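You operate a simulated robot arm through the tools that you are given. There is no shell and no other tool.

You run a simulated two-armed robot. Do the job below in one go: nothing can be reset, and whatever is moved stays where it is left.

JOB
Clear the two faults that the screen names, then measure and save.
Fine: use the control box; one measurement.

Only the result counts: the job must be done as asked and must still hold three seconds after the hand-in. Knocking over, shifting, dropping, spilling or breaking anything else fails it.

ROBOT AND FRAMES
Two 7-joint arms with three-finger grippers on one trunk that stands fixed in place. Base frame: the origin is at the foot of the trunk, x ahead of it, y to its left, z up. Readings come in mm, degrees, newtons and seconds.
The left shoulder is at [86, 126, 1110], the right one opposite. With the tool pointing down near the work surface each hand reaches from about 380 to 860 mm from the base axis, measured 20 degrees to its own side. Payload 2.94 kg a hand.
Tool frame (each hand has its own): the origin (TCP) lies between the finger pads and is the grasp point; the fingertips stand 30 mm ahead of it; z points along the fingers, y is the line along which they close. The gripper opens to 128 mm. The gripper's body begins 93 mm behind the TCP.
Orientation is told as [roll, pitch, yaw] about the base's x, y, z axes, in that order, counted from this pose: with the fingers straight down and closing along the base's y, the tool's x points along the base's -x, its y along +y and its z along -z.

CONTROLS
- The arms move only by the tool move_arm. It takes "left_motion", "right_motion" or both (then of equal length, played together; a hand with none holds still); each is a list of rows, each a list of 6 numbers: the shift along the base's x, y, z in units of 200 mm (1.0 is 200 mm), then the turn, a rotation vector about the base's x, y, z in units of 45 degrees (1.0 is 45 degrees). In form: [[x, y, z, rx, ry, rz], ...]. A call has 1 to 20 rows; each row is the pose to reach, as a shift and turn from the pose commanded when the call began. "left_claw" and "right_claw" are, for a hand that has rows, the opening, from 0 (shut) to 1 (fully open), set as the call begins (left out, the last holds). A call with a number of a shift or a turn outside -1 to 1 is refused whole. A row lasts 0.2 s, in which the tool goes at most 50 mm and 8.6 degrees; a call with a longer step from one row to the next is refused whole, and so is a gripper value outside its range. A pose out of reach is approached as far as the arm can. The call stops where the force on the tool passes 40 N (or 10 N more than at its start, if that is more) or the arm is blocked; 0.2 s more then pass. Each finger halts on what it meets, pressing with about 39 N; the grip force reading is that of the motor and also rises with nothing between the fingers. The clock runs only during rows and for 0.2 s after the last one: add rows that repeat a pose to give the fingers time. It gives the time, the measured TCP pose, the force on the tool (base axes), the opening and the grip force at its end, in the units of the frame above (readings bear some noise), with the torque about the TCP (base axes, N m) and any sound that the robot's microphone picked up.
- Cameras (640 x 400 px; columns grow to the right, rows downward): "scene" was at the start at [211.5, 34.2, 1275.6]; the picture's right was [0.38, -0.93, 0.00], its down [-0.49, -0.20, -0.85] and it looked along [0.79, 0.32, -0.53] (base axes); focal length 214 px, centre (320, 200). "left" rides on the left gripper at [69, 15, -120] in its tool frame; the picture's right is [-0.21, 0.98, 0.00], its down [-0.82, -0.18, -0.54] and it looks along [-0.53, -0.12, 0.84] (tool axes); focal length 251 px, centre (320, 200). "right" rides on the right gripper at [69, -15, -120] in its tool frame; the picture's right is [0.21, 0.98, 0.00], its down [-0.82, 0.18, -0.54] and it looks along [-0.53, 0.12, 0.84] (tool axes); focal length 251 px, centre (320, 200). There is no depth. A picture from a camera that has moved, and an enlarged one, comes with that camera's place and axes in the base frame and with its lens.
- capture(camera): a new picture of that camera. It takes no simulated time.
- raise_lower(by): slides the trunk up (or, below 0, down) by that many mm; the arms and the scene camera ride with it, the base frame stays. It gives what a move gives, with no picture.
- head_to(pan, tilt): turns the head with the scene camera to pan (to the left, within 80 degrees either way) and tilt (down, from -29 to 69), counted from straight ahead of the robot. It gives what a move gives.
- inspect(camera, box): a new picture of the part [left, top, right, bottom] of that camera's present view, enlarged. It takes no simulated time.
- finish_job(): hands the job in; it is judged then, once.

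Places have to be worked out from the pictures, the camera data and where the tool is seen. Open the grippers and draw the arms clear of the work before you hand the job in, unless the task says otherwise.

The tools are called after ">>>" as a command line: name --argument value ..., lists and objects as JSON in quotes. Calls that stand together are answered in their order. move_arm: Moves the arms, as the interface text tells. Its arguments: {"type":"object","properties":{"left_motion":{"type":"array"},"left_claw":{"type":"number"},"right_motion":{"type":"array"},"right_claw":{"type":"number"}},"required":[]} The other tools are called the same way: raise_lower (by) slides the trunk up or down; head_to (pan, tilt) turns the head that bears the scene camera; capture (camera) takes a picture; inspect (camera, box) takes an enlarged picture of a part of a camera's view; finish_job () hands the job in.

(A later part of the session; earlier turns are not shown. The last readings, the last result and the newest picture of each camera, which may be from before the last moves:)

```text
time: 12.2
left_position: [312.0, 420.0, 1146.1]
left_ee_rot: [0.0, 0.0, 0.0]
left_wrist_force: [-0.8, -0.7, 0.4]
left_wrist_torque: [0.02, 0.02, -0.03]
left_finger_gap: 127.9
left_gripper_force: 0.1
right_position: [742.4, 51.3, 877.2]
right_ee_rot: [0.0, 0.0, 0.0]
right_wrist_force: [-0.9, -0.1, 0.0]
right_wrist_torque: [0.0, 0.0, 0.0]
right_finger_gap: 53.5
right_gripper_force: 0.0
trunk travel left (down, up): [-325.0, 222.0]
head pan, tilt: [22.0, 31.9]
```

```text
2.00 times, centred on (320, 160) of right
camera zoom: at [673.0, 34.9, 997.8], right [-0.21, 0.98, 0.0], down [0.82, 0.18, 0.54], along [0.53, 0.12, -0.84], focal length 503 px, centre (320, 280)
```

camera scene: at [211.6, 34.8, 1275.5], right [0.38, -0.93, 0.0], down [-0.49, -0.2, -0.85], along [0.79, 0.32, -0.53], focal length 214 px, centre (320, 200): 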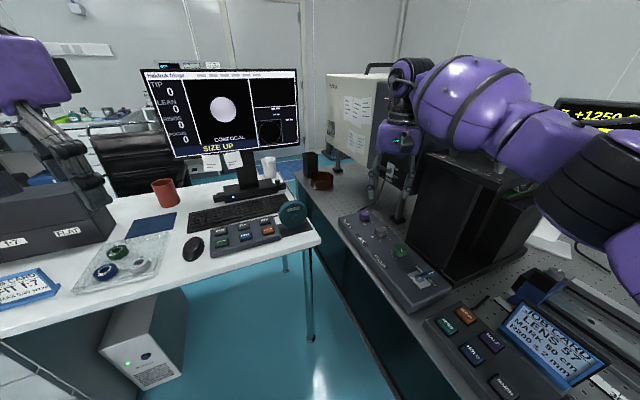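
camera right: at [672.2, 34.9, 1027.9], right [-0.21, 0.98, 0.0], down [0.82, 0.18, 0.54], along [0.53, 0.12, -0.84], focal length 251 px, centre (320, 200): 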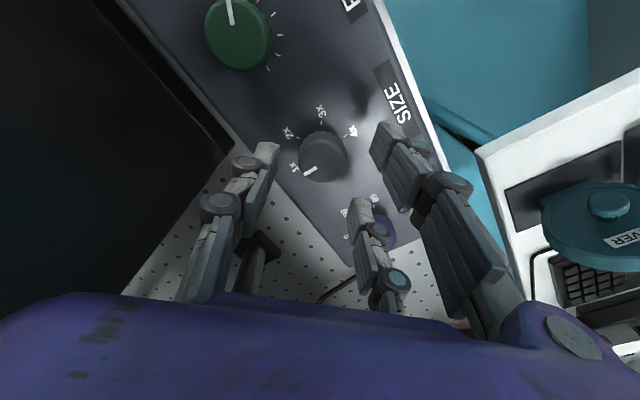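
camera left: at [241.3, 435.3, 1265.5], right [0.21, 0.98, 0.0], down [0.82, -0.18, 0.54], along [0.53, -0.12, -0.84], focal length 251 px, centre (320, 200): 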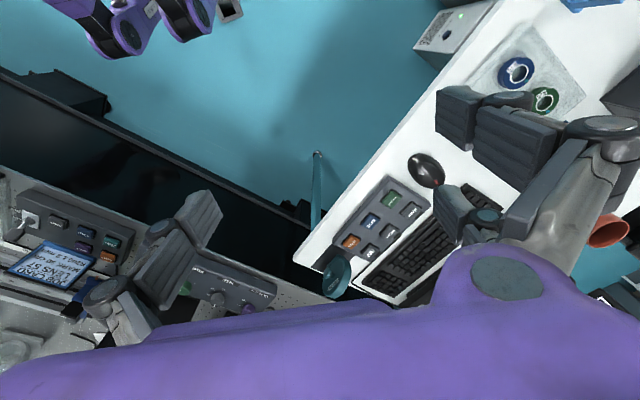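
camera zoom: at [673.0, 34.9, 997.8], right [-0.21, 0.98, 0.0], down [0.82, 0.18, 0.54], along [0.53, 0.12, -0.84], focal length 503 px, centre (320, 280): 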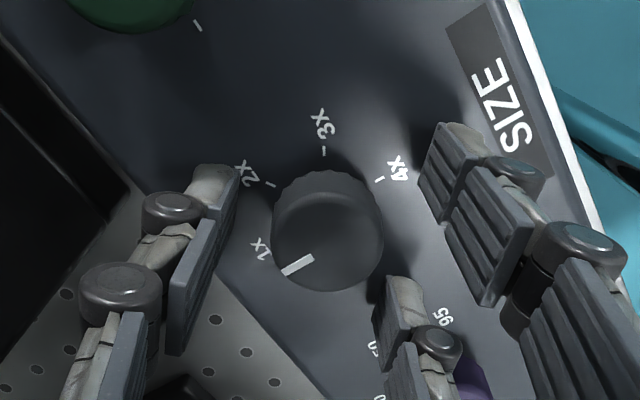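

No contact; the knob is well centred. I close the fingers onto it.

>>> move_arm --right_motion '[[0, 0, 0, 0, 0, 0], [0, 0, 0, 0, 0, 0], [0, 0, 0, 0, 0, 0]]' --right_claw 0.15

>>> inspect --camera "right" --box '[220, 60, 420, 260]'

```text
time: 13.0
left_position: [311.7, 419.1, 1147.2]
left_ee_rot: [0.1, 0.0, 0.0]
left_wrist_force: [-0.1, 0.1, -0.1]
left_wrist_torque: [0.01, -0.01, -0.02]
left_finger_gap: 127.8
left_gripper_force: 0.1
right_position: [743.1, 49.1, 876.0]
right_ee_rot: [0.0, 0.0, -0.1]
right_wrist_force: [-2.7, -9.2, -1.4]
right_wrist_torque: [-0.27, 0.15, -0.04]
right_finger_gap: 25.7
right_gripper_force: 5.1
trunk travel left (down, up): [-325.0, 222.0]
head pan, tilt: [22.0, 31.9]
```

```text
2.00 times, centred on (320, 160) of right
camera zoom: at [673.0, 33.3, 997.9], right [-0.21, 0.98, 0.0], down [0.82, 0.18, 0.54], along [0.53, 0.12, -0.84], focal length 503 px, centre (320, 280)
```

zoom: 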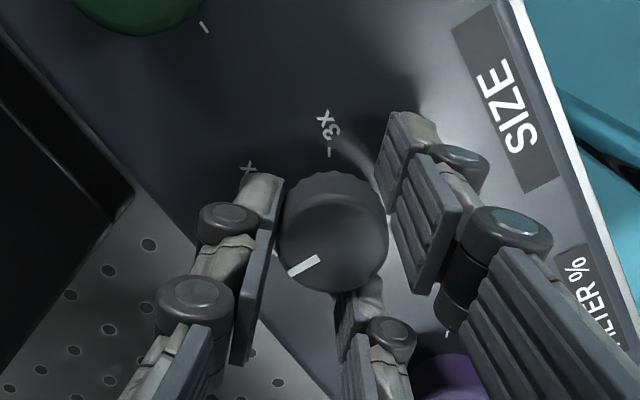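

The gap stopped at 25.7 mm with a sideways push of 9 N, so the knob isn't quite centred or one finger bears first. I shift 2 mm toward -y to relieve this and command a little more closure to read the grip.

>>> move_arm --right_motion '[[0, -0.01, 0, 0, 0, 0], [0, -0.01, 0, 0, 0, 0], [0, -0.01, 0, 0, 0, 0]]' --right_claw 0.05

>>> inspect --camera "right" --box '[220, 60, 420, 260]'

>>> inspect --camera "scene" --box '[340, 170, 440, 260]'

```text
time: 13.9
left_position: [309.2, 420.7, 1146.2]
left_ee_rot: [0.0, 0.1, 0.1]
left_wrist_force: [1.1, -0.9, -0.2]
left_wrist_torque: [-0.04, -0.01, 0.02]
left_finger_gap: 127.9
left_gripper_force: 0.0
right_position: [744.2, 35.5, 875.3]
right_ee_rot: [-2.1, 0.1, -0.7]
right_wrist_force: [1.6, -56.0, -1.4]
right_wrist_torque: [-0.86, 0.17, 0.0]
right_finger_gap: 0.0
right_gripper_force: 26.7
trunk travel left (down, up): [-325.0, 222.0]
head pan, tilt: [22.0, 31.9]
stopped in row 3 (right hand): the force on the tool passed its limit at 44 N (the readings are from after the stop); the commanded pose is now the measured one
```

```text
2.00 times, centred on (320, 160) of right
camera zoom: at [673.9, 24.2, 995.6], right [-0.2, 0.98, -0.04], down [0.83, 0.19, 0.53], along [0.53, 0.08, -0.85], focal length 503 px, centre (320, 280)
```

zoom: 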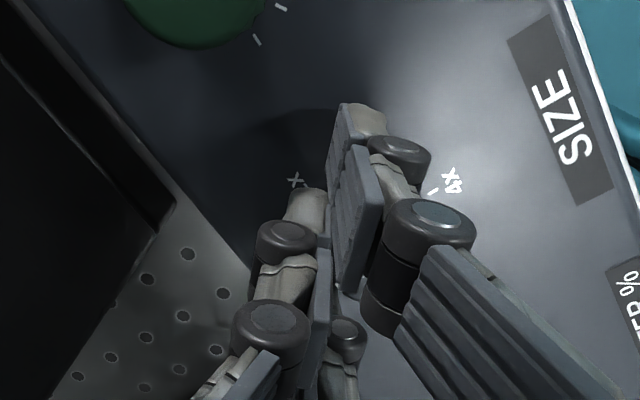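

```text
4.44 times, centred on (390, 215) of scene
camera zoom: at [209.6, 34.7, 1275.9], right [0.38, -0.93, 0.0], down [-0.49, -0.2, -0.85], along [0.79, 0.32, -0.53], focal length 953 px, centre (9, 133)
```

zoom: 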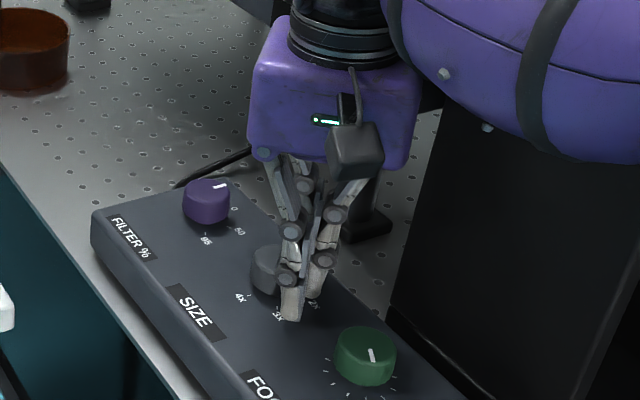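

The fingers closed completely: the hand has a thumb opposing two spread digits, and the knob slipped between that pair. The box itself didn't shift. I open again to release the load.

>>> move_arm --right_motion '[[0, 0, 0, 0, 0, 0], [0, 0, 0, 0, 0, 0], [0, 0, 0, 0.0, 0, 0]]' --right_claw 0.42

>>> inspect --camera "right" --box '[220, 60, 420, 260]'

>>> inspect --camera "scene" --box '[340, 170, 440, 260]'

```text
time: 14.7
left_position: [311.6, 420.0, 1146.1]
left_ee_rot: [0.1, 0.0, 0.2]
left_wrist_force: [0.3, -0.3, -1.0]
left_wrist_torque: [0.0, -0.01, 0.0]
left_finger_gap: 128.0
left_gripper_force: 0.0
right_position: [743.5, 45.2, 876.8]
right_ee_rot: [-0.6, -0.1, -0.2]
right_wrist_force: [-0.7, 0.2, 1.0]
right_wrist_torque: [0.02, 0.0, 0.0]
right_finger_gap: 53.9
right_gripper_force: 0.2
trunk travel left (down, up): [-325.0, 222.0]
head pan, tilt: [22.0, 31.9]
```

```text
2.00 times, centred on (320, 160) of right
camera zoom: at [673.5, 30.4, 997.7], right [-0.21, 0.98, -0.01], down [0.82, 0.18, 0.54], along [0.53, 0.1, -0.84], focal length 503 px, centre (320, 280)
```

zoom: 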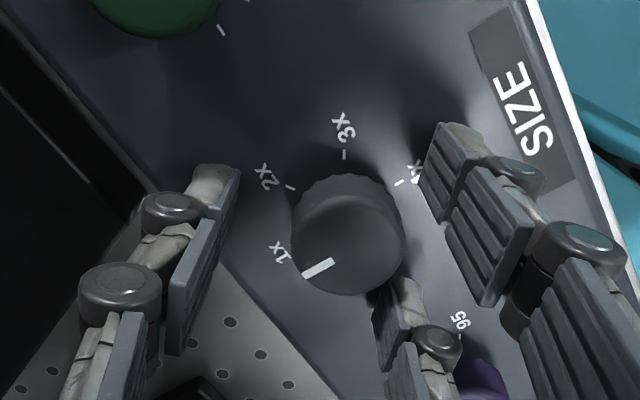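

```text
4.44 times, centred on (390, 215) of scene
camera zoom: at [211.1, 33.9, 1275.6], right [0.38, -0.93, 0.0], down [-0.49, -0.2, -0.85], along [0.79, 0.32, -0.53], focal length 953 px, centre (9, 133)
```

zoom: 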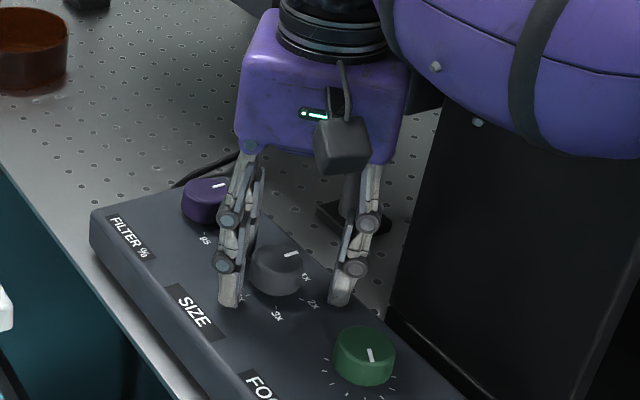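

The knob is untouched at 1x and the hand is free. I re-position so that the knob lies between the thumb and the far digit of the pair (hand 13 mm nearer the robot), then close lightly.

>>> move_arm --right_motion '[[0, 0.034, 0, 0.013, 0, 0.004], [-0.036, 0.034, 0, 0.013, 0, 0.004], [-0.0725, 0.034, 0, 0.013, 0, 0.004], [-0.0725, 0.034, 0, 0.013, 0, 0.004]]'

>>> inspect --camera "right" --box '[220, 60, 420, 260]'

```text
time: 15.7
left_position: [310.9, 420.3, 1146.0]
left_ee_rot: [0.1, 0.0, -0.1]
left_wrist_force: [0.9, 0.1, -0.4]
left_wrist_torque: [0.0, 0.0, -0.03]
left_finger_gap: 128.1
left_gripper_force: 0.2
right_position: [727.7, 51.9, 877.9]
right_ee_rot: [-0.2, 0.1, -0.1]
right_wrist_force: [0.3, 0.1, 0.0]
right_wrist_torque: [0.0, 0.03, -0.02]
right_finger_gap: 53.7
right_gripper_force: 0.0
trunk travel left (down, up): [-325.0, 222.0]
head pan, tilt: [22.0, 31.9]
```

```text
2.00 times, centred on (320, 160) of right
camera zoom: at [658.9, 35.4, 997.9], right [-0.21, 0.98, 0.0], down [0.82, 0.18, 0.54], along [0.53, 0.11, -0.84], focal length 503 px, centre (320, 280)
```

zoom: 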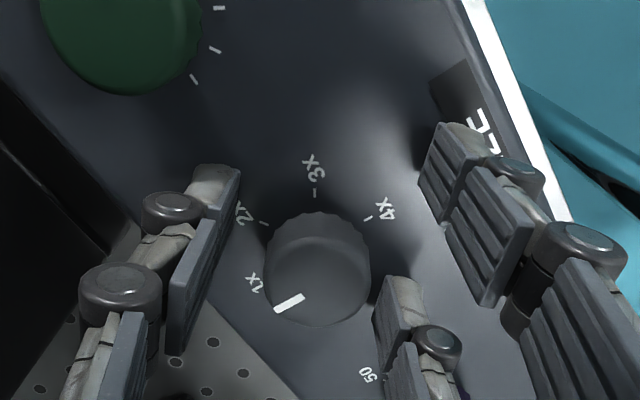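

The thumb and the far digit now flank the knob on opposite sides. I close lightly to a target just under the knob's diameter.

>>> move_arm --right_motion '[[0, 0, 0, 0, 0, 0], [0, 0, 0, 0, 0, 0], [0, 0, 0, 0, 0, 0]]' --right_claw 0.22

>>> inspect --camera "right" --box '[220, 60, 420, 260]'

```text
time: 16.5
left_position: [311.0, 420.6, 1145.6]
left_ee_rot: [-0.1, 0.0, 0.0]
left_wrist_force: [-0.2, 0.6, -0.4]
left_wrist_torque: [0.0, -0.02, 0.01]
left_finger_gap: 127.9
left_gripper_force: 0.1
right_position: [727.7, 52.4, 876.4]
right_ee_rot: [-0.2, 0.1, 0.0]
right_wrist_force: [2.0, 9.4, -0.2]
right_wrist_torque: [0.27, -0.03, 0.12]
right_finger_gap: 34.5
right_gripper_force: 5.2
trunk travel left (down, up): [-325.0, 222.0]
head pan, tilt: [22.0, 31.9]
```

```text
2.00 times, centred on (320, 160) of right
camera zoom: at [659.0, 36.8, 997.9], right [-0.21, 0.98, 0.0], down [0.82, 0.18, 0.54], along [0.53, 0.11, -0.84], focal length 503 px, centre (320, 280)
```

zoom: 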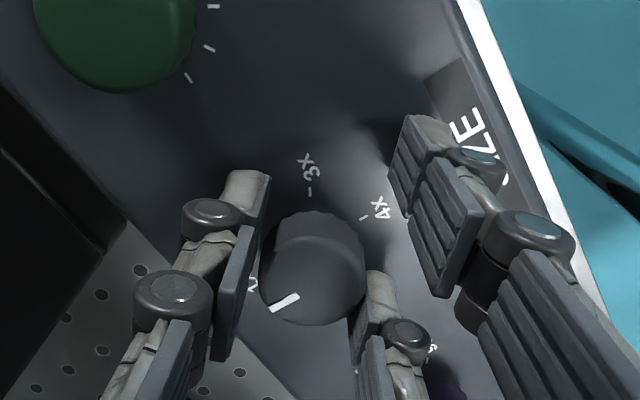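

The far digit touches the knob's +y side (y≈69.7), so the centre is y≈53. I nudge +1 mm and tighten to get the thumb on too.

>>> move_arm --right_motion '[[0, 0.005, 0, 0, 0, 0], [0, 0.005, 0, 0, 0, 0], [0, 0.005, 0, 0, 0, 0]]' --right_claw 0.16

>>> inspect --camera "right" --box '[220, 60, 420, 260]'

```text
time: 17.3
left_position: [310.1, 421.8, 1145.7]
left_ee_rot: [-0.2, 0.0, -0.1]
left_wrist_force: [0.2, -0.7, 0.1]
left_wrist_torque: [0.02, 0.01, 0.0]
left_finger_gap: 128.2
left_gripper_force: 0.1
right_position: [727.9, 52.1, 876.1]
right_ee_rot: [-0.2, 0.1, 0.0]
right_wrist_force: [-0.9, 13.0, 2.5]
right_wrist_torque: [0.56, 0.41, 0.15]
right_finger_gap: 31.6
right_gripper_force: 44.3
trunk travel left (down, up): [-325.0, 222.0]
head pan, tilt: [22.0, 31.9]
```

```text
2.00 times, centred on (320, 160) of right
camera zoom: at [659.0, 37.9, 997.8], right [-0.21, 0.98, 0.0], down [0.82, 0.18, 0.54], along [0.53, 0.11, -0.84], focal length 503 px, centre (320, 280)
```

zoom: 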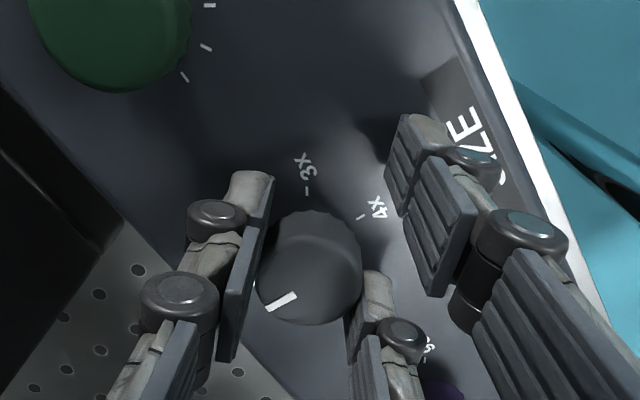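

Now the grip reads 44 N at a 31.6 mm gap: the knob is held. I turn clockwise about the knob's axis, first by 32°, and check that the marker follows.

>>> move_arm --right_motion '[[0.0007, 0.0097, 0, 0, 0, -0.178], [0.0027, 0.0193, 0, 0, 0, -0.356], [0.006, 0.0285, 0, 0, 0, -0.533], [0.0107, 0.0371, 0, 0, 0, -0.711]]'

>>> inspect --camera "right" --box '[220, 60, 420, 260]'

>>> inspect --camera "scene" --box '[140, 60, 310, 166]'

>>> inspect --camera "scene" --box '[340, 170, 440, 260]'

```text
time: 18.3
left_position: [312.5, 421.4, 1145.8]
left_ee_rot: [-0.1, 0.0, 0.0]
left_wrist_force: [-0.1, 0.3, -0.5]
left_wrist_torque: [0.02, 0.01, -0.01]
left_finger_gap: 127.9
left_gripper_force: 0.1
right_position: [730.6, 62.0, 877.6]
right_ee_rot: [-0.1, 0.0, -32.1]
right_wrist_force: [2.3, 18.0, 6.6]
right_wrist_torque: [0.65, 0.3, 0.28]
right_finger_gap: 31.9
right_gripper_force: 45.3
trunk travel left (down, up): [-325.0, 222.0]
head pan, tilt: [22.0, 31.9]
```

```text
2.00 times, centred on (320, 160) of right
camera zoom: at [663.9, 84.7, 997.7], right [0.34, 0.94, 0.0], down [0.79, -0.28, 0.54], along [0.51, -0.18, -0.84], focal length 503 px, centre (320, 280)
```

zoom: 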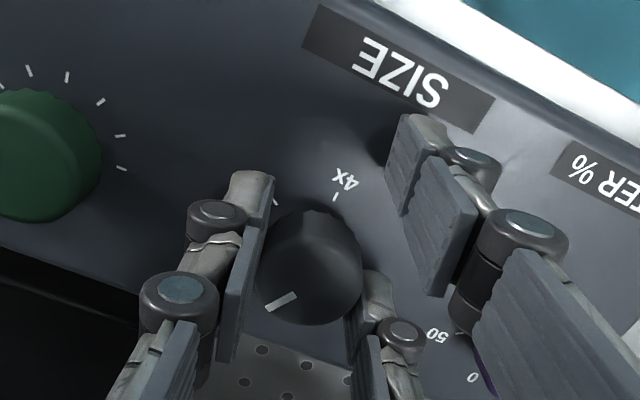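

```text
3.76 times, centred on (225, 113) of scene
camera zoom: at [211.2, 36.0, 1275.6], right [0.38, -0.93, 0.0], down [-0.49, -0.2, -0.85], along [0.79, 0.32, -0.53], focal length 807 px, centre (678, 528)
```

zoom: 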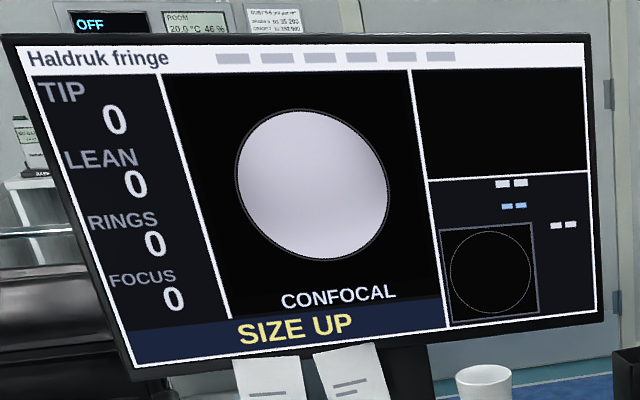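

```text
4.44 times, centred on (390, 215) of scene
camera zoom: at [211.2, 36.0, 1275.6], right [0.38, -0.93, 0.0], down [-0.49, -0.2, -0.85], along [0.79, 0.32, -0.53], focal length 953 px, centre (9, 133)
```

zoom: 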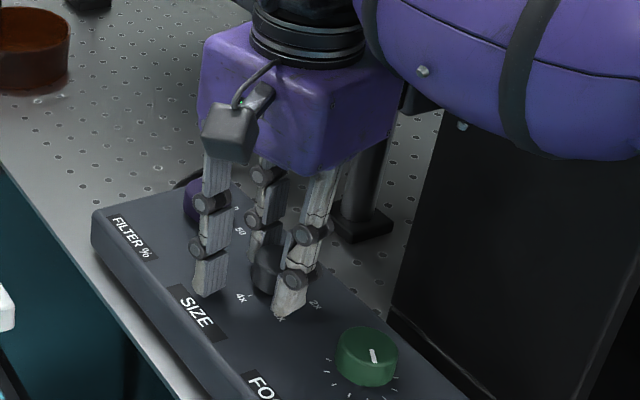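

The marker follows and the spot on the screen grew smoothly (about 1.5x). I keep turning to about 60°, i.e. 2x.

>>> move_arm --right_motion '[[0.0057, 0.0079, 0, 0, 0, -0.178], [0.0125, 0.0149, 0, 0, 0, -0.356], [0.0202, 0.0209, 0, 0, 0, -0.533], [0.0243, 0.0234, 0, 0, 0, -0.622]]'

>>> inspect --camera "right" --box '[220, 60, 420, 260]'

>>> inspect --camera "scene" --box '[140, 60, 310, 166]'

```text
time: 19.3
left_position: [310.0, 422.2, 1145.1]
left_ee_rot: [-0.1, 0.0, 0.0]
left_wrist_force: [-0.6, 0.4, 0.0]
left_wrist_torque: [-0.04, 0.02, 0.03]
left_finger_gap: 128.0
left_gripper_force: 0.1
right_position: [735.9, 66.3, 876.5]
right_ee_rot: [-0.1, 0.0, -60.2]
right_wrist_force: [8.6, 17.8, 9.2]
right_wrist_torque: [0.19, -0.17, 0.2]
right_finger_gap: 31.9
right_gripper_force: 44.5
trunk travel left (down, up): [-325.0, 222.0]
head pan, tilt: [22.0, 31.9]
```

```text
2.00 times, centred on (320, 160) of right
camera zoom: at [688.1, 118.0, 997.6], right [0.74, 0.67, 0.0], down [0.57, -0.62, 0.54], along [0.36, -0.4, -0.84], focal length 503 px, centre (320, 280)
```

zoom: 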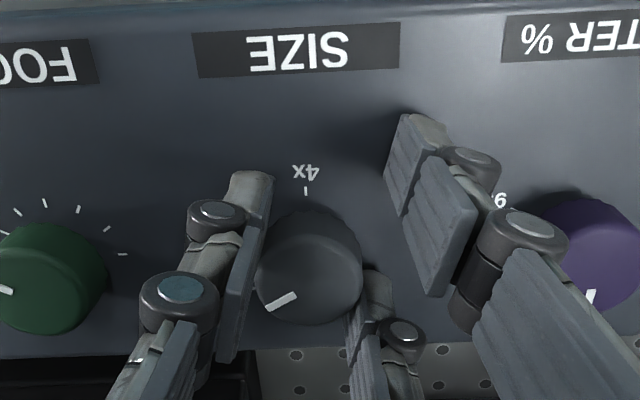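

```text
3.76 times, centred on (225, 113) of scene
camera zoom: at [211.4, 36.1, 1275.6], right [0.38, -0.93, 0.0], down [-0.49, -0.2, -0.85], along [0.79, 0.32, -0.53], focal length 807 px, centre (678, 528)
```

zoom: 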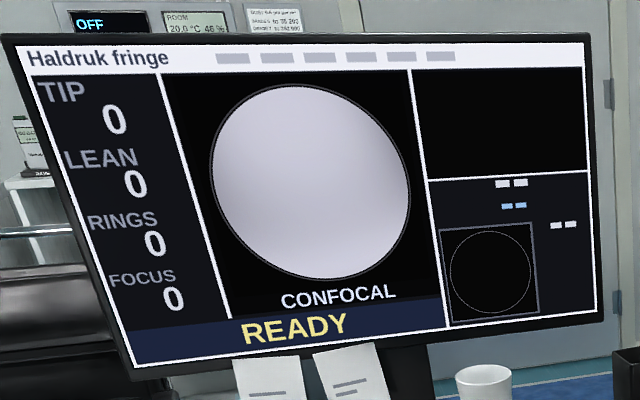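

The screen reads READY with the spot at about twice its first size. I open the fingers slightly and then lift straight off the knob.

>>> move_arm --right_motion '[[0, 0, 0, 0, 0, 0], [0, 0, 0, 0, 0, 0], [0, 0, 0.1, 0, 0, 0], [0, 0, 0.25, 0, 0, 0], [0, 0, 0.45, 0, 0, 0], [0, 0, 0.7, 0, 0, 0]]' --right_claw 0.36

>>> inspect --camera "scene" --box '[140, 60, 310, 166]'

>>> inspect --camera "scene" --box '[340, 180, 460, 300]'

>>> capture --camera "scene"

```text
time: 20.7
left_position: [310.1, 420.8, 1145.8]
left_ee_rot: [0.0, 0.0, 0.1]
left_wrist_force: [-0.4, 0.1, 0.1]
left_wrist_torque: [0.01, -0.04, 0.01]
left_finger_gap: 127.9
left_gripper_force: 0.1
right_position: [735.0, 65.5, 1019.0]
right_ee_rot: [-0.2, 0.1, -60.0]
right_wrist_force: [-0.4, -0.1, 0.6]
right_wrist_torque: [0.0, -0.03, 0.01]
right_finger_gap: 46.2
right_gripper_force: 0.0
trunk travel left (down, up): [-325.0, 222.0]
head pan, tilt: [22.0, 31.9]
```

```text
3.76 times, centred on (225, 113) of scene
camera zoom: at [210.2, 34.7, 1275.8], right [0.38, -0.93, 0.0], down [-0.49, -0.2, -0.85], along [0.79, 0.32, -0.53], focal length 807 px, centre (678, 528)
```

zoom: 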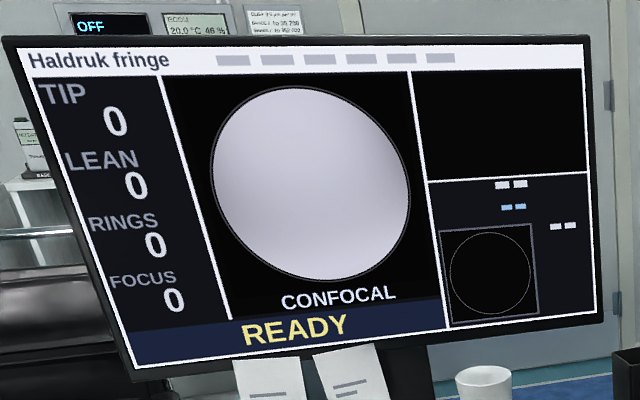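

```text
3.33 times, centred on (400, 240) of scene
camera zoom: at [210.2, 34.7, 1275.8], right [0.38, -0.93, 0.0], down [-0.49, -0.2, -0.85], along [0.79, 0.32, -0.53], focal length 715 px, centre (53, 67)
```

zoom: 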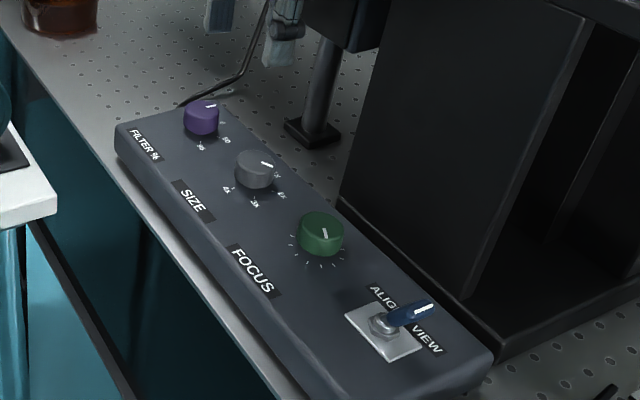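

```text
taken
camera scene: at [210.2, 34.7, 1275.8], right [0.38, -0.93, 0.0], down [-0.49, -0.2, -0.85], along [0.79, 0.32, -0.53], focal length 214 px, centre (320, 200)
```

scene: 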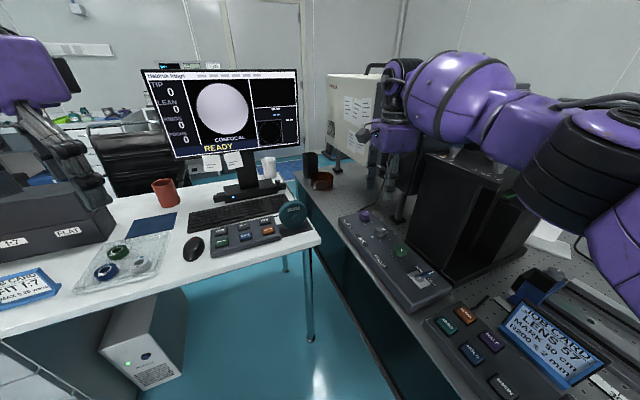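

READY holds. I withdraw the right hand up and back out of the way.

>>> move_arm --right_motion '[[0, 0, 0.2, 0, 0, 0], [0, 0, 0.4, 0, 0, 0], [0, 0, 0.6, 0, 0, 0], [-0.02, 0, 0.8, 0, 0, 0], [-0.14, -0.06, 0.8, 0, 0, 0.16], [-0.28, -0.12, 0.8, 0, 0, 0.32], [-0.42, -0.2, 0.8, 0, 0, 0.48], [-0.56, -0.28, 0.8, 0, 0, 0.64], [-0.7, -0.36, 0.8, 0, 0, 0.8], [-0.85, -0.44, 0.8, 0, 0, 0.96]]'

>>> inspect --camera "scene" --box '[205, 215, 285, 265]'

>>> capture --camera "left"

>>> inspect --camera "left" --box '[300, 130, 460, 310]'

```text
time: 22.9
left_position: [310.5, 419.4, 1146.7]
left_ee_rot: [0.0, -0.1, 0.1]
left_wrist_force: [0.6, 0.3, 0.3]
left_wrist_torque: [0.01, -0.01, 0.02]
left_finger_gap: 127.8
left_gripper_force: 0.1
right_position: [564.2, -24.5, 1177.6]
right_ee_rot: [-0.2, 0.1, -16.7]
right_wrist_force: [0.1, -0.6, -0.1]
right_wrist_torque: [-0.02, 0.0, 0.01]
right_finger_gap: 46.2
right_gripper_force: 0.0
right hand out of reach, approached as far as the arm can: row 3, 4
trunk travel left (down, up): [-325.0, 222.0]
head pan, tilt: [22.0, 31.9]
```

```text
8.00 times, centred on (245, 240) of scene
camera zoom: at [210.8, 33.5, 1275.7], right [0.38, -0.93, 0.0], down [-0.49, -0.2, -0.85], along [0.79, 0.32, -0.53], focal length 1716 px, centre (920, -120)
```

zoom: 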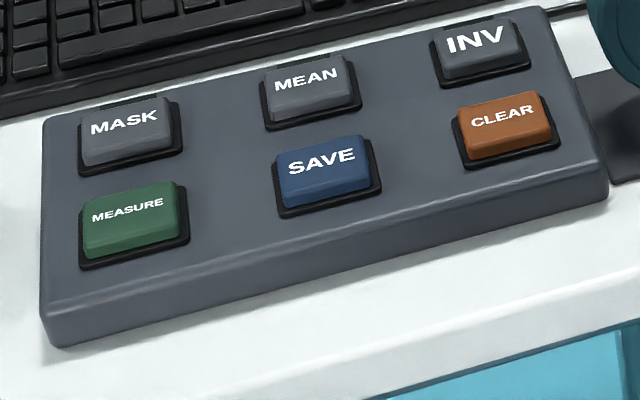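

```text
taken
camera left: at [241.0, 434.4, 1265.9], right [0.21, 0.98, 0.0], down [0.82, -0.18, 0.54], along [0.53, -0.12, -0.84], focal length 251 px, centre (320, 200)
```

left: 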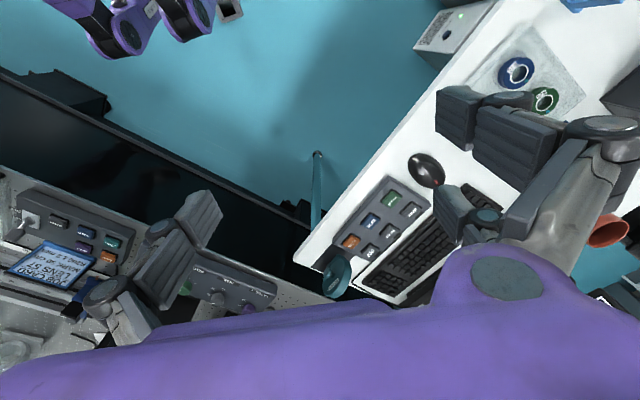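

```text
2.22 times, centred on (380, 220) of left
camera zoom: at [241.0, 434.4, 1265.9], right [0.21, 0.98, 0.0], down [0.82, -0.18, 0.54], along [0.53, -0.12, -0.84], focal length 559 px, centre (187, 156)
```

zoom: 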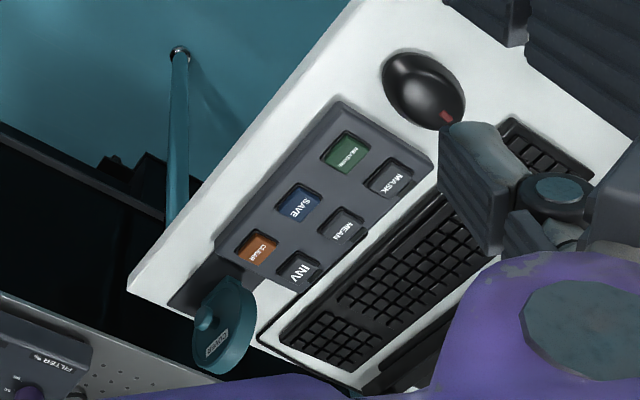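

The keypad's MEASURE button is at about (570, 523, 791). I bring the left hand, shut and yawed -45°, to a point above and short of the keypad.

>>> move_arm --left_motion '[[0.12, 0.05, -0.05, 0, 0, -0.125], [0.24, 0.1, -0.1, 0, 0, -0.25], [0.36, 0.15, -0.2, 0, 0, -0.375], [0.48, 0.2, -0.3, 0, 0, -0.5], [0.6, 0.25, -0.4, 0, 0, -0.625], [0.72, 0.3, -0.5, 0, 0, -0.75], [0.84, 0.35, -0.6, 0, 0, -0.875], [0.95, 0.4, -0.7, 0, 0, -1.0], [0.95, 0.4, -0.7, 0, 0, -1.0]]' --left_claw 0

>>> capture --camera "left"

>>> capture --camera "scene"

```text
time: 24.9
left_position: [501.5, 498.7, 1006.3]
left_ee_rot: [0.1, 0.0, -45.1]
left_wrist_force: [0.0, 0.2, 0.8]
left_wrist_torque: [0.02, 0.04, -0.01]
left_finger_gap: 0.0
left_gripper_force: 3.2
right_position: [563.4, -23.5, 1177.3]
right_ee_rot: [-0.2, 0.1, -16.9]
right_wrist_force: [-1.0, -0.2, 0.4]
right_wrist_torque: [-0.02, -0.04, 0.02]
right_finger_gap: 45.9
right_gripper_force: 0.1
trunk travel left (down, up): [-325.0, 222.0]
head pan, tilt: [22.0, 31.9]
```

```text
taken
camera left: at [462.9, 559.6, 1126.3], right [0.84, 0.54, 0.0], down [0.45, -0.71, 0.54], along [0.29, -0.46, -0.84], focal length 251 px, centre (320, 200)
```

left: 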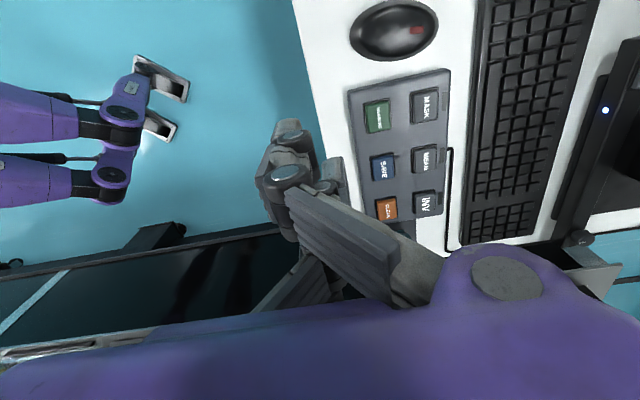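

```text
taken
camera scene: at [210.8, 33.7, 1275.7], right [0.38, -0.93, 0.0], down [-0.49, -0.2, -0.85], along [0.79, 0.32, -0.53], focal length 214 px, centre (320, 200)
```

scene: 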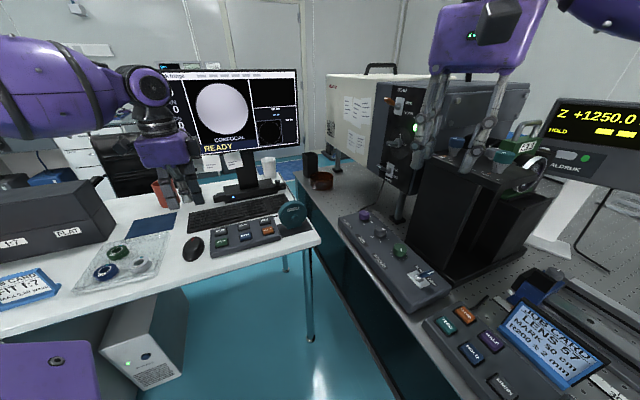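

The second view confirms MEASURE at (571, 525) and SAVE at (626, 474). I hover the shut fingers over MEASURE at about 35 mm height.

>>> move_arm --left_motion '[[0.09, 0.033, -0.05, 0, 0, 0], [0.18, 0.066, -0.15, 0, 0, 0], [0.27, 0.1, -0.3, 0, 0, 0], [0.3475, 0.1315, -0.45, 0, 0, 0], [0.3475, 0.1315, -0.6, 0, 0, 0], [0.3475, 0.1315, -0.75, 0, 0, 0]]'

>>> capture --camera "left"

>>> inspect --camera "scene" --box '[180, 170, 300, 270]'

```text
time: 26.3
left_position: [570.4, 526.3, 853.2]
left_ee_rot: [0.0, 0.0, -44.9]
left_wrist_force: [0.2, 0.1, -0.5]
left_wrist_torque: [-0.01, 0.0, -0.01]
left_finger_gap: 0.0
left_gripper_force: 3.4
right_position: [564.8, -23.7, 1177.8]
right_ee_rot: [-0.3, 0.0, -16.9]
right_wrist_force: [-0.1, -0.3, -1.1]
right_wrist_torque: [-0.03, 0.06, 0.03]
right_finger_gap: 46.1
right_gripper_force: 0.1
trunk travel left (down, up): [-325.0, 222.0]
head pan, tilt: [22.0, 31.9]
```

```text
taken
camera left: at [531.9, 587.3, 974.1], right [0.84, 0.54, 0.0], down [0.45, -0.71, 0.54], along [0.29, -0.46, -0.84], focal length 251 px, centre (320, 200)
```

left: 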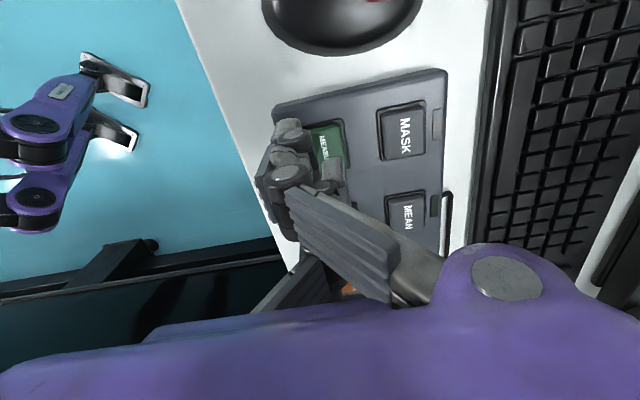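

```text
4.00 times, centred on (240, 220) of scene
camera zoom: at [212.0, 34.7, 1275.5], right [0.38, -0.93, 0.0], down [-0.49, -0.2, -0.85], along [0.79, 0.32, -0.53], focal length 858 px, centre (640, 120)
```

zoom: 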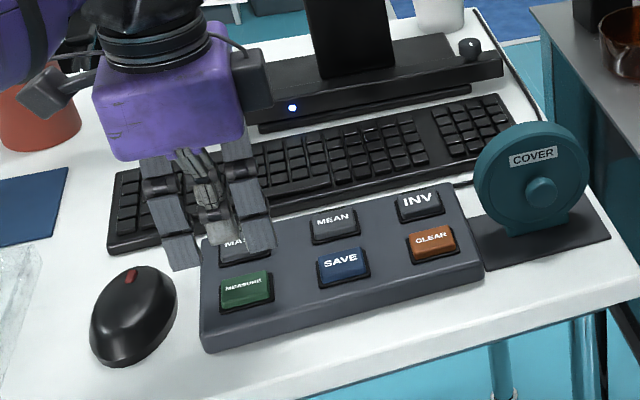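

The shut fingers sit right above MEASURE. I press down slowly in small steps.

>>> move_arm --left_motion '[[0, 0, -0.06, 0, 0, 0], [0, 0, -0.12, 0, 0, 0], [0, 0, -0.14, 0, 0, 0], [0, 0, -0.155, 0, 0, 0]]'

>>> inspect --camera "scene" --box '[180, 170, 300, 270]'

>>> inspect --camera "scene" --box '[140, 60, 310, 166]'

```text
time: 27.3
left_position: [569.9, 527.3, 824.3]
left_ee_rot: [0.0, 0.0, -45.0]
left_wrist_force: [-0.2, 0.3, 0.0]
left_wrist_torque: [0.01, 0.01, -0.03]
left_finger_gap: 0.0
left_gripper_force: 3.4
right_position: [565.8, -23.3, 1177.4]
right_ee_rot: [-0.2, 0.1, -16.8]
right_wrist_force: [0.2, 0.1, -1.0]
right_wrist_torque: [-0.02, 0.01, -0.01]
right_finger_gap: 46.2
right_gripper_force: 0.0
trunk travel left (down, up): [-325.0, 222.0]
head pan, tilt: [22.0, 31.9]
```

```text
4.00 times, centred on (240, 220) of scene
camera zoom: at [211.6, 34.3, 1275.5], right [0.38, -0.93, 0.0], down [-0.49, -0.2, -0.85], along [0.79, 0.32, -0.53], focal length 858 px, centre (640, 120)
```

zoom: 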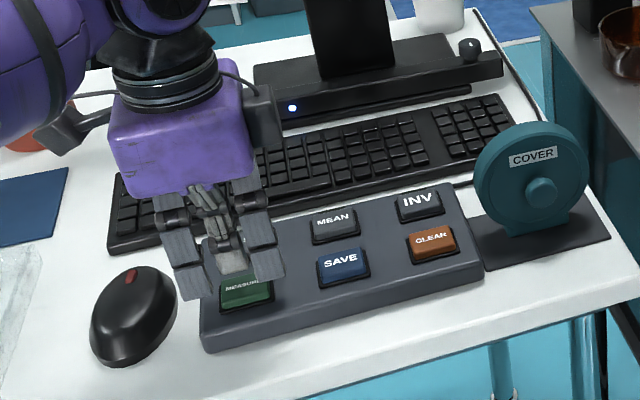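

```text
3.76 times, centred on (225, 113) of scene
camera zoom: at [211.6, 34.3, 1275.5], right [0.38, -0.93, 0.0], down [-0.49, -0.2, -0.85], along [0.79, 0.32, -0.53], focal length 807 px, centre (678, 528)
```

zoom: 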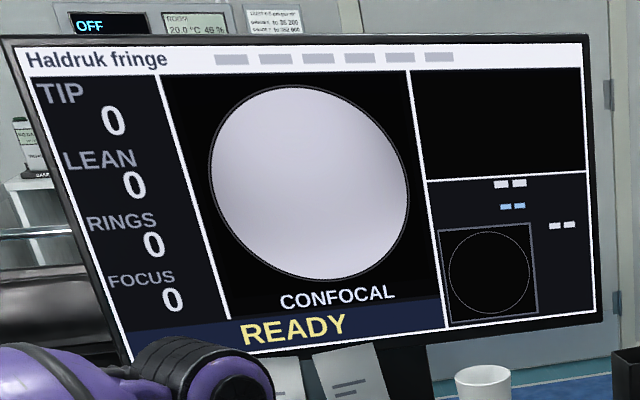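

No contact yet, tips at about 794. I continue in 2 mm steps.

>>> move_arm --left_motion '[[0, -0.005, -0.012, 0, 0, 0], [0, -0.005, -0.024, 0, 0, 0], [0, -0.005, -0.036, 0, 0, 0]]'

>>> inspect --camera "scene" --box '[140, 60, 310, 166]'

```text
time: 28.1
left_position: [569.8, 525.3, 817.1]
left_ee_rot: [0.0, 0.0, -44.9]
left_wrist_force: [0.0, 0.3, -2.0]
left_wrist_torque: [-0.05, -0.03, -0.01]
left_finger_gap: 0.0
left_gripper_force: 3.2
right_position: [566.0, -24.3, 1177.0]
right_ee_rot: [-0.1, 0.1, -16.8]
right_wrist_force: [0.4, -0.7, -0.6]
right_wrist_torque: [0.01, -0.01, 0.04]
right_finger_gap: 46.2
right_gripper_force: 0.0
trunk travel left (down, up): [-325.0, 222.0]
head pan, tilt: [22.0, 31.9]
```

```text
3.76 times, centred on (225, 113) of scene
camera zoom: at [211.5, 34.2, 1275.6], right [0.38, -0.93, 0.0], down [-0.49, -0.2, -0.85], along [0.79, 0.32, -0.53], focal length 807 px, centre (678, 528)
```

zoom: 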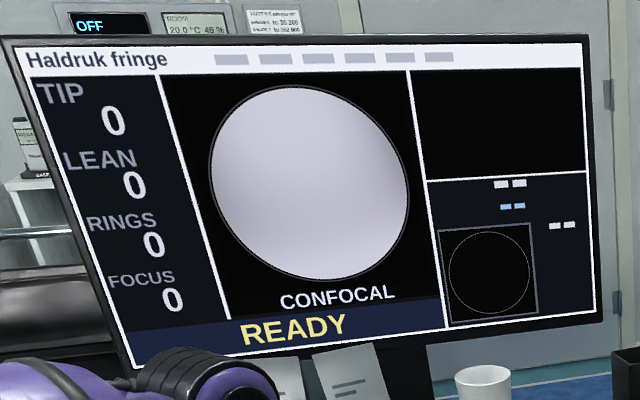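

Hardly any contact force yet; I go 4 mm further.

>>> move_arm --left_motion '[[0, 0, -0.01, 0, 0, 0], [0, 0, -0.02, 0, 0, 0]]'

>>> inspect --camera "scene" --box '[140, 60, 310, 166]'

>>> inspect --camera "scene" --box '[200, 200, 280, 260]'

```text
time: 28.7
left_position: [570.0, 525.4, 813.9]
left_ee_rot: [-0.1, -0.1, -45.0]
left_wrist_force: [1.0, 0.1, 0.5]
left_wrist_torque: [-0.02, -0.03, 0.02]
left_finger_gap: 0.0
left_gripper_force: 3.1
right_position: [565.1, -24.5, 1177.6]
right_ee_rot: [-0.2, 0.1, -16.8]
right_wrist_force: [-0.4, -0.5, 0.4]
right_wrist_torque: [-0.02, 0.0, -0.02]
right_finger_gap: 46.0
right_gripper_force: 0.0
trunk travel left (down, up): [-325.0, 222.0]
head pan, tilt: [22.0, 31.9]
```

```text
3.76 times, centred on (225, 113) of scene
camera zoom: at [211.5, 34.2, 1275.6], right [0.38, -0.93, 0.0], down [-0.49, -0.2, -0.85], along [0.79, 0.32, -0.53], focal length 807 px, centre (678, 528)
```

zoom: 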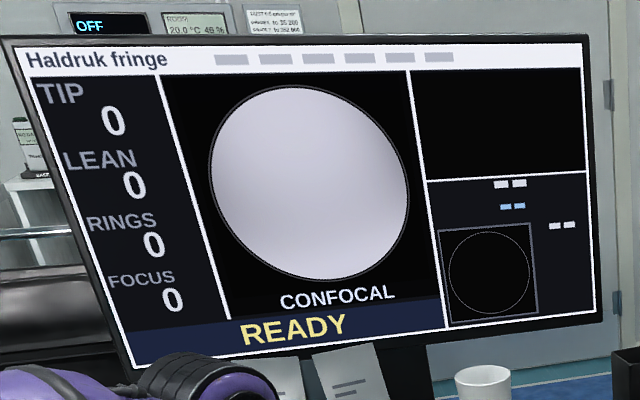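

```text
6.67 times, centred on (240, 230) of scene
camera zoom: at [211.5, 34.2, 1275.6], right [0.38, -0.93, 0.0], down [-0.49, -0.2, -0.85], along [0.79, 0.32, -0.53], focal length 1430 px, centre (853, 0)
```

zoom: 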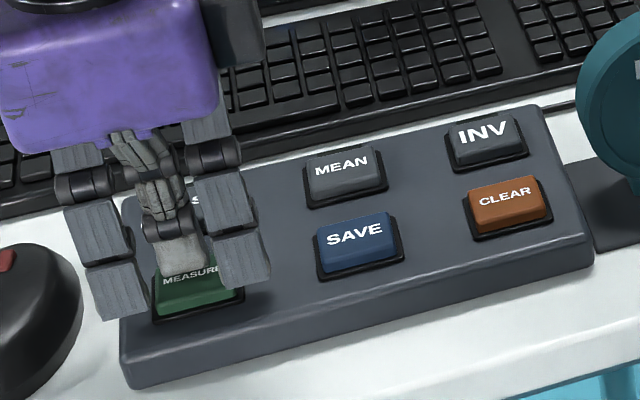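

The thumb's tip visually hovers just above the back half of MEASURE. I shift 4 mm toward the button's middle and continue down.

>>> move_arm --left_motion '[[-0.015, -0.015, 0, 0, 0, 0], [-0.015, -0.015, -0.01, 0, 0, 0], [-0.015, -0.015, -0.02, 0, 0, 0], [-0.015, -0.015, -0.03, 0, 0, 0]]'

>>> inspect --camera "scene" --box '[140, 60, 310, 166]'

>>> inspect --camera "scene" --box '[200, 200, 280, 260]'

```text
time: 29.7
left_position: [566.9, 521.9, 808.2]
left_ee_rot: [0.0, 0.0, -44.9]
left_wrist_force: [-0.6, 0.1, 2.3]
left_wrist_torque: [-0.03, 0.03, -0.01]
left_finger_gap: 0.1
left_gripper_force: 2.9
right_position: [565.7, -23.2, 1177.0]
right_ee_rot: [-0.1, 0.2, -16.8]
right_wrist_force: [-0.2, -1.0, -0.2]
right_wrist_torque: [-0.02, 0.01, 0.02]
right_finger_gap: 46.4
right_gripper_force: 0.1
trunk travel left (down, up): [-325.0, 222.0]
head pan, tilt: [22.0, 31.9]
heard: click
```

```text
3.76 times, centred on (225, 113) of scene
camera zoom: at [211.3, 34.1, 1275.6], right [0.38, -0.93, 0.0], down [-0.49, -0.2, -0.85], along [0.79, 0.32, -0.53], focal length 807 px, centre (678, 528)
```

zoom: 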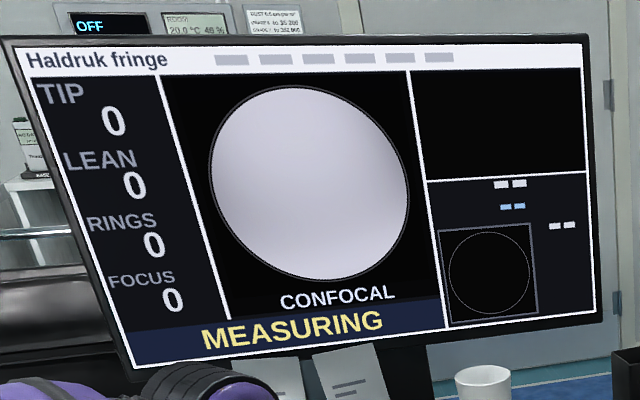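

```text
6.67 times, centred on (240, 230) of scene
camera zoom: at [211.3, 34.1, 1275.6], right [0.38, -0.93, 0.0], down [-0.49, -0.2, -0.85], along [0.79, 0.32, -0.53], focal length 1430 px, centre (853, 0)
```

zoom: 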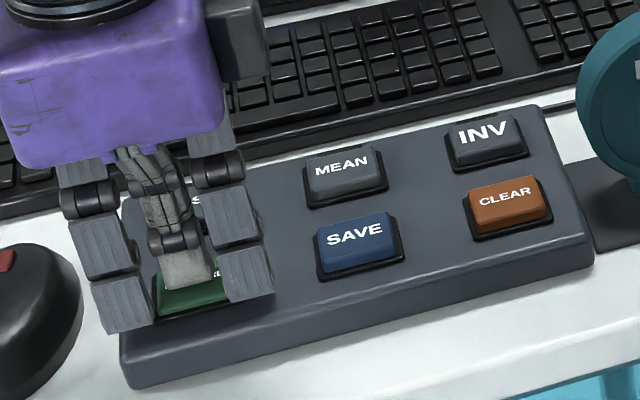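

A click and the banner says MEASURING. I lift off gently and then let time pass for the measurement to end.

>>> move_arm --left_motion '[[0, 0, 0.03, 0, 0, 0], [0, 0, 0.08, 0, 0, 0], [0, 0, 0.15, 0, 0, 0], [0, 0, 0.25, 0, 0, 0], [0, 0, 0.25, 0, 0, 0], [0, 0, 0.25, 0, 0, 0], [0, 0, 0.25, 0, 0, 0], [0, 0, 0.25, 0, 0, 0], [0, 0, 0.25, 0, 0, 0], [0, 0, 0.25, 0, 0, 0]]'

>>> inspect --camera "scene" --box '[140, 60, 310, 166]'

>>> inspect --camera "scene" --box '[200, 200, 280, 260]'

```text
time: 31.9
left_position: [568.7, 523.9, 857.9]
left_ee_rot: [0.0, 0.1, -45.0]
left_wrist_force: [0.8, 0.1, -0.2]
left_wrist_torque: [-0.02, -0.02, 0.03]
left_finger_gap: 0.0
left_gripper_force: 3.0
right_position: [565.3, -24.0, 1176.8]
right_ee_rot: [-0.2, 0.2, -16.8]
right_wrist_force: [0.0, 0.3, -0.7]
right_wrist_torque: [-0.01, -0.01, 0.02]
right_finger_gap: 46.2
right_gripper_force: 0.0
trunk travel left (down, up): [-325.0, 222.0]
head pan, tilt: [22.0, 31.9]
```

```text
3.76 times, centred on (225, 113) of scene
camera zoom: at [211.5, 34.2, 1275.6], right [0.38, -0.93, 0.0], down [-0.49, -0.2, -0.85], along [0.79, 0.32, -0.53], focal length 807 px, centre (678, 528)
```

zoom: 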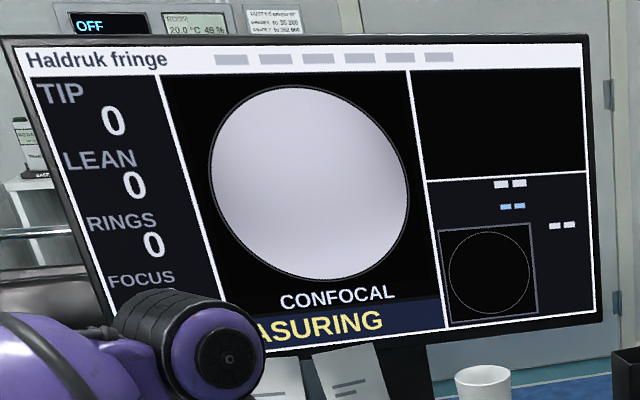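

```text
6.67 times, centred on (240, 230) of scene
camera zoom: at [211.5, 34.2, 1275.6], right [0.38, -0.93, 0.0], down [-0.49, -0.2, -0.85], along [0.79, 0.32, -0.53], focal length 1430 px, centre (853, 0)
```

zoom: 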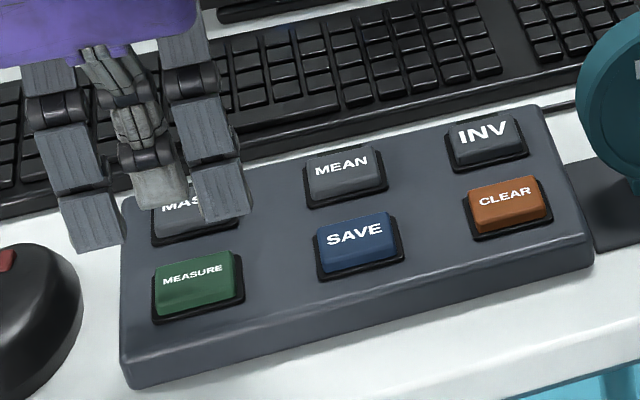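

Still measuring. I wait by holding the pose.

>>> move_arm --left_motion '[[0, 0, 0, 0, 0, 0], [0, 0, 0, 0, 0, 0], [0, 0, 0, 0, 0, 0], [0, 0, 0, 0, 0, 0], [0, 0, 0, 0, 0, 0], [0, 0, 0, 0, 0, 0], [0, 0, 0, 0, 0, 0], [0, 0, 0, 0, 0, 0], [0, 0, 0, 0, 0, 0], [0, 0, 0, 0, 0, 0]]'

>>> inspect --camera "scene" --box '[140, 60, 310, 166]'

```text
time: 34.1
left_position: [567.3, 522.1, 857.6]
left_ee_rot: [0.1, -0.1, -44.9]
left_wrist_force: [0.4, 0.8, 0.2]
left_wrist_torque: [-0.02, 0.03, 0.01]
left_finger_gap: 0.0
left_gripper_force: 2.6
right_position: [565.5, -24.0, 1177.5]
right_ee_rot: [-0.2, 0.1, -16.9]
right_wrist_force: [0.1, 0.1, -0.4]
right_wrist_torque: [-0.02, -0.01, -0.01]
right_finger_gap: 46.1
right_gripper_force: 0.1
trunk travel left (down, up): [-325.0, 222.0]
head pan, tilt: [22.0, 31.9]
```

```text
3.76 times, centred on (225, 113) of scene
camera zoom: at [211.5, 34.2, 1275.6], right [0.38, -0.93, 0.0], down [-0.49, -0.2, -0.85], along [0.79, 0.32, -0.53], focal length 807 px, centre (678, 528)
```

zoom: 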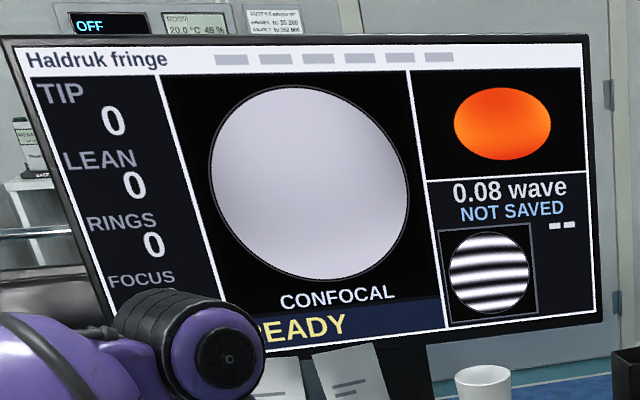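

The result is 0.08 wave, NOT SAVED. I move over SAVE with the same offset that worked for MEASURE.

>>> move_arm --left_motion '[[0.09, -0.087, 0, 0, 0, 0], [0.18, -0.173, 0, 0, 0, 0], [0.2725, -0.26, 0, 0, 0, 0], [0.2725, -0.26, -0.1, 0, 0, 0], [0.2725, -0.26, -0.18, 0, 0, 0]]'

>>> inspect --camera "scene" --box '[200, 200, 280, 260]'

>>> capture --camera "left"

```text
time: 35.3
left_position: [621.4, 469.5, 820.8]
left_ee_rot: [0.0, 0.0, -44.8]
left_wrist_force: [-0.3, 0.1, 0.5]
left_wrist_torque: [-0.01, -0.02, 0.0]
left_finger_gap: 0.1
left_gripper_force: 3.3
right_position: [565.6, -24.5, 1176.5]
right_ee_rot: [-0.2, 0.1, -16.8]
right_wrist_force: [1.3, -0.5, 0.0]
right_wrist_torque: [0.0, 0.04, -0.01]
right_finger_gap: 46.1
right_gripper_force: 0.1
trunk travel left (down, up): [-325.0, 222.0]
head pan, tilt: [22.0, 31.9]
```

```text
6.67 times, centred on (240, 230) of scene
camera zoom: at [211.9, 34.0, 1275.5], right [0.38, -0.93, 0.0], down [-0.49, -0.2, -0.85], along [0.79, 0.32, -0.53], focal length 1430 px, centre (853, 0)
```

zoom: 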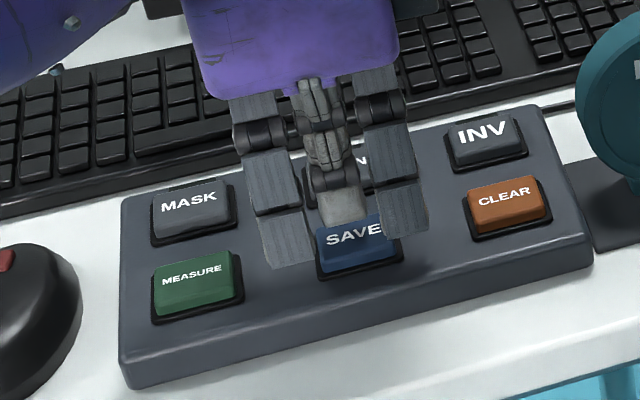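

```text
taken
camera left: at [583.1, 528.9, 941.3], right [0.84, 0.54, 0.0], down [0.45, -0.71, 0.54], along [0.29, -0.46, -0.84], focal length 251 px, centre (320, 200)
```

left: 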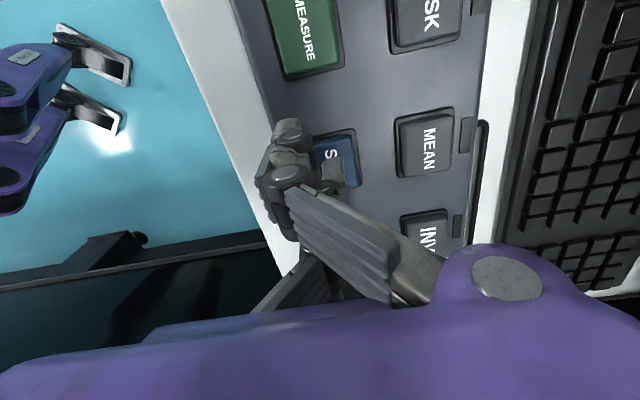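

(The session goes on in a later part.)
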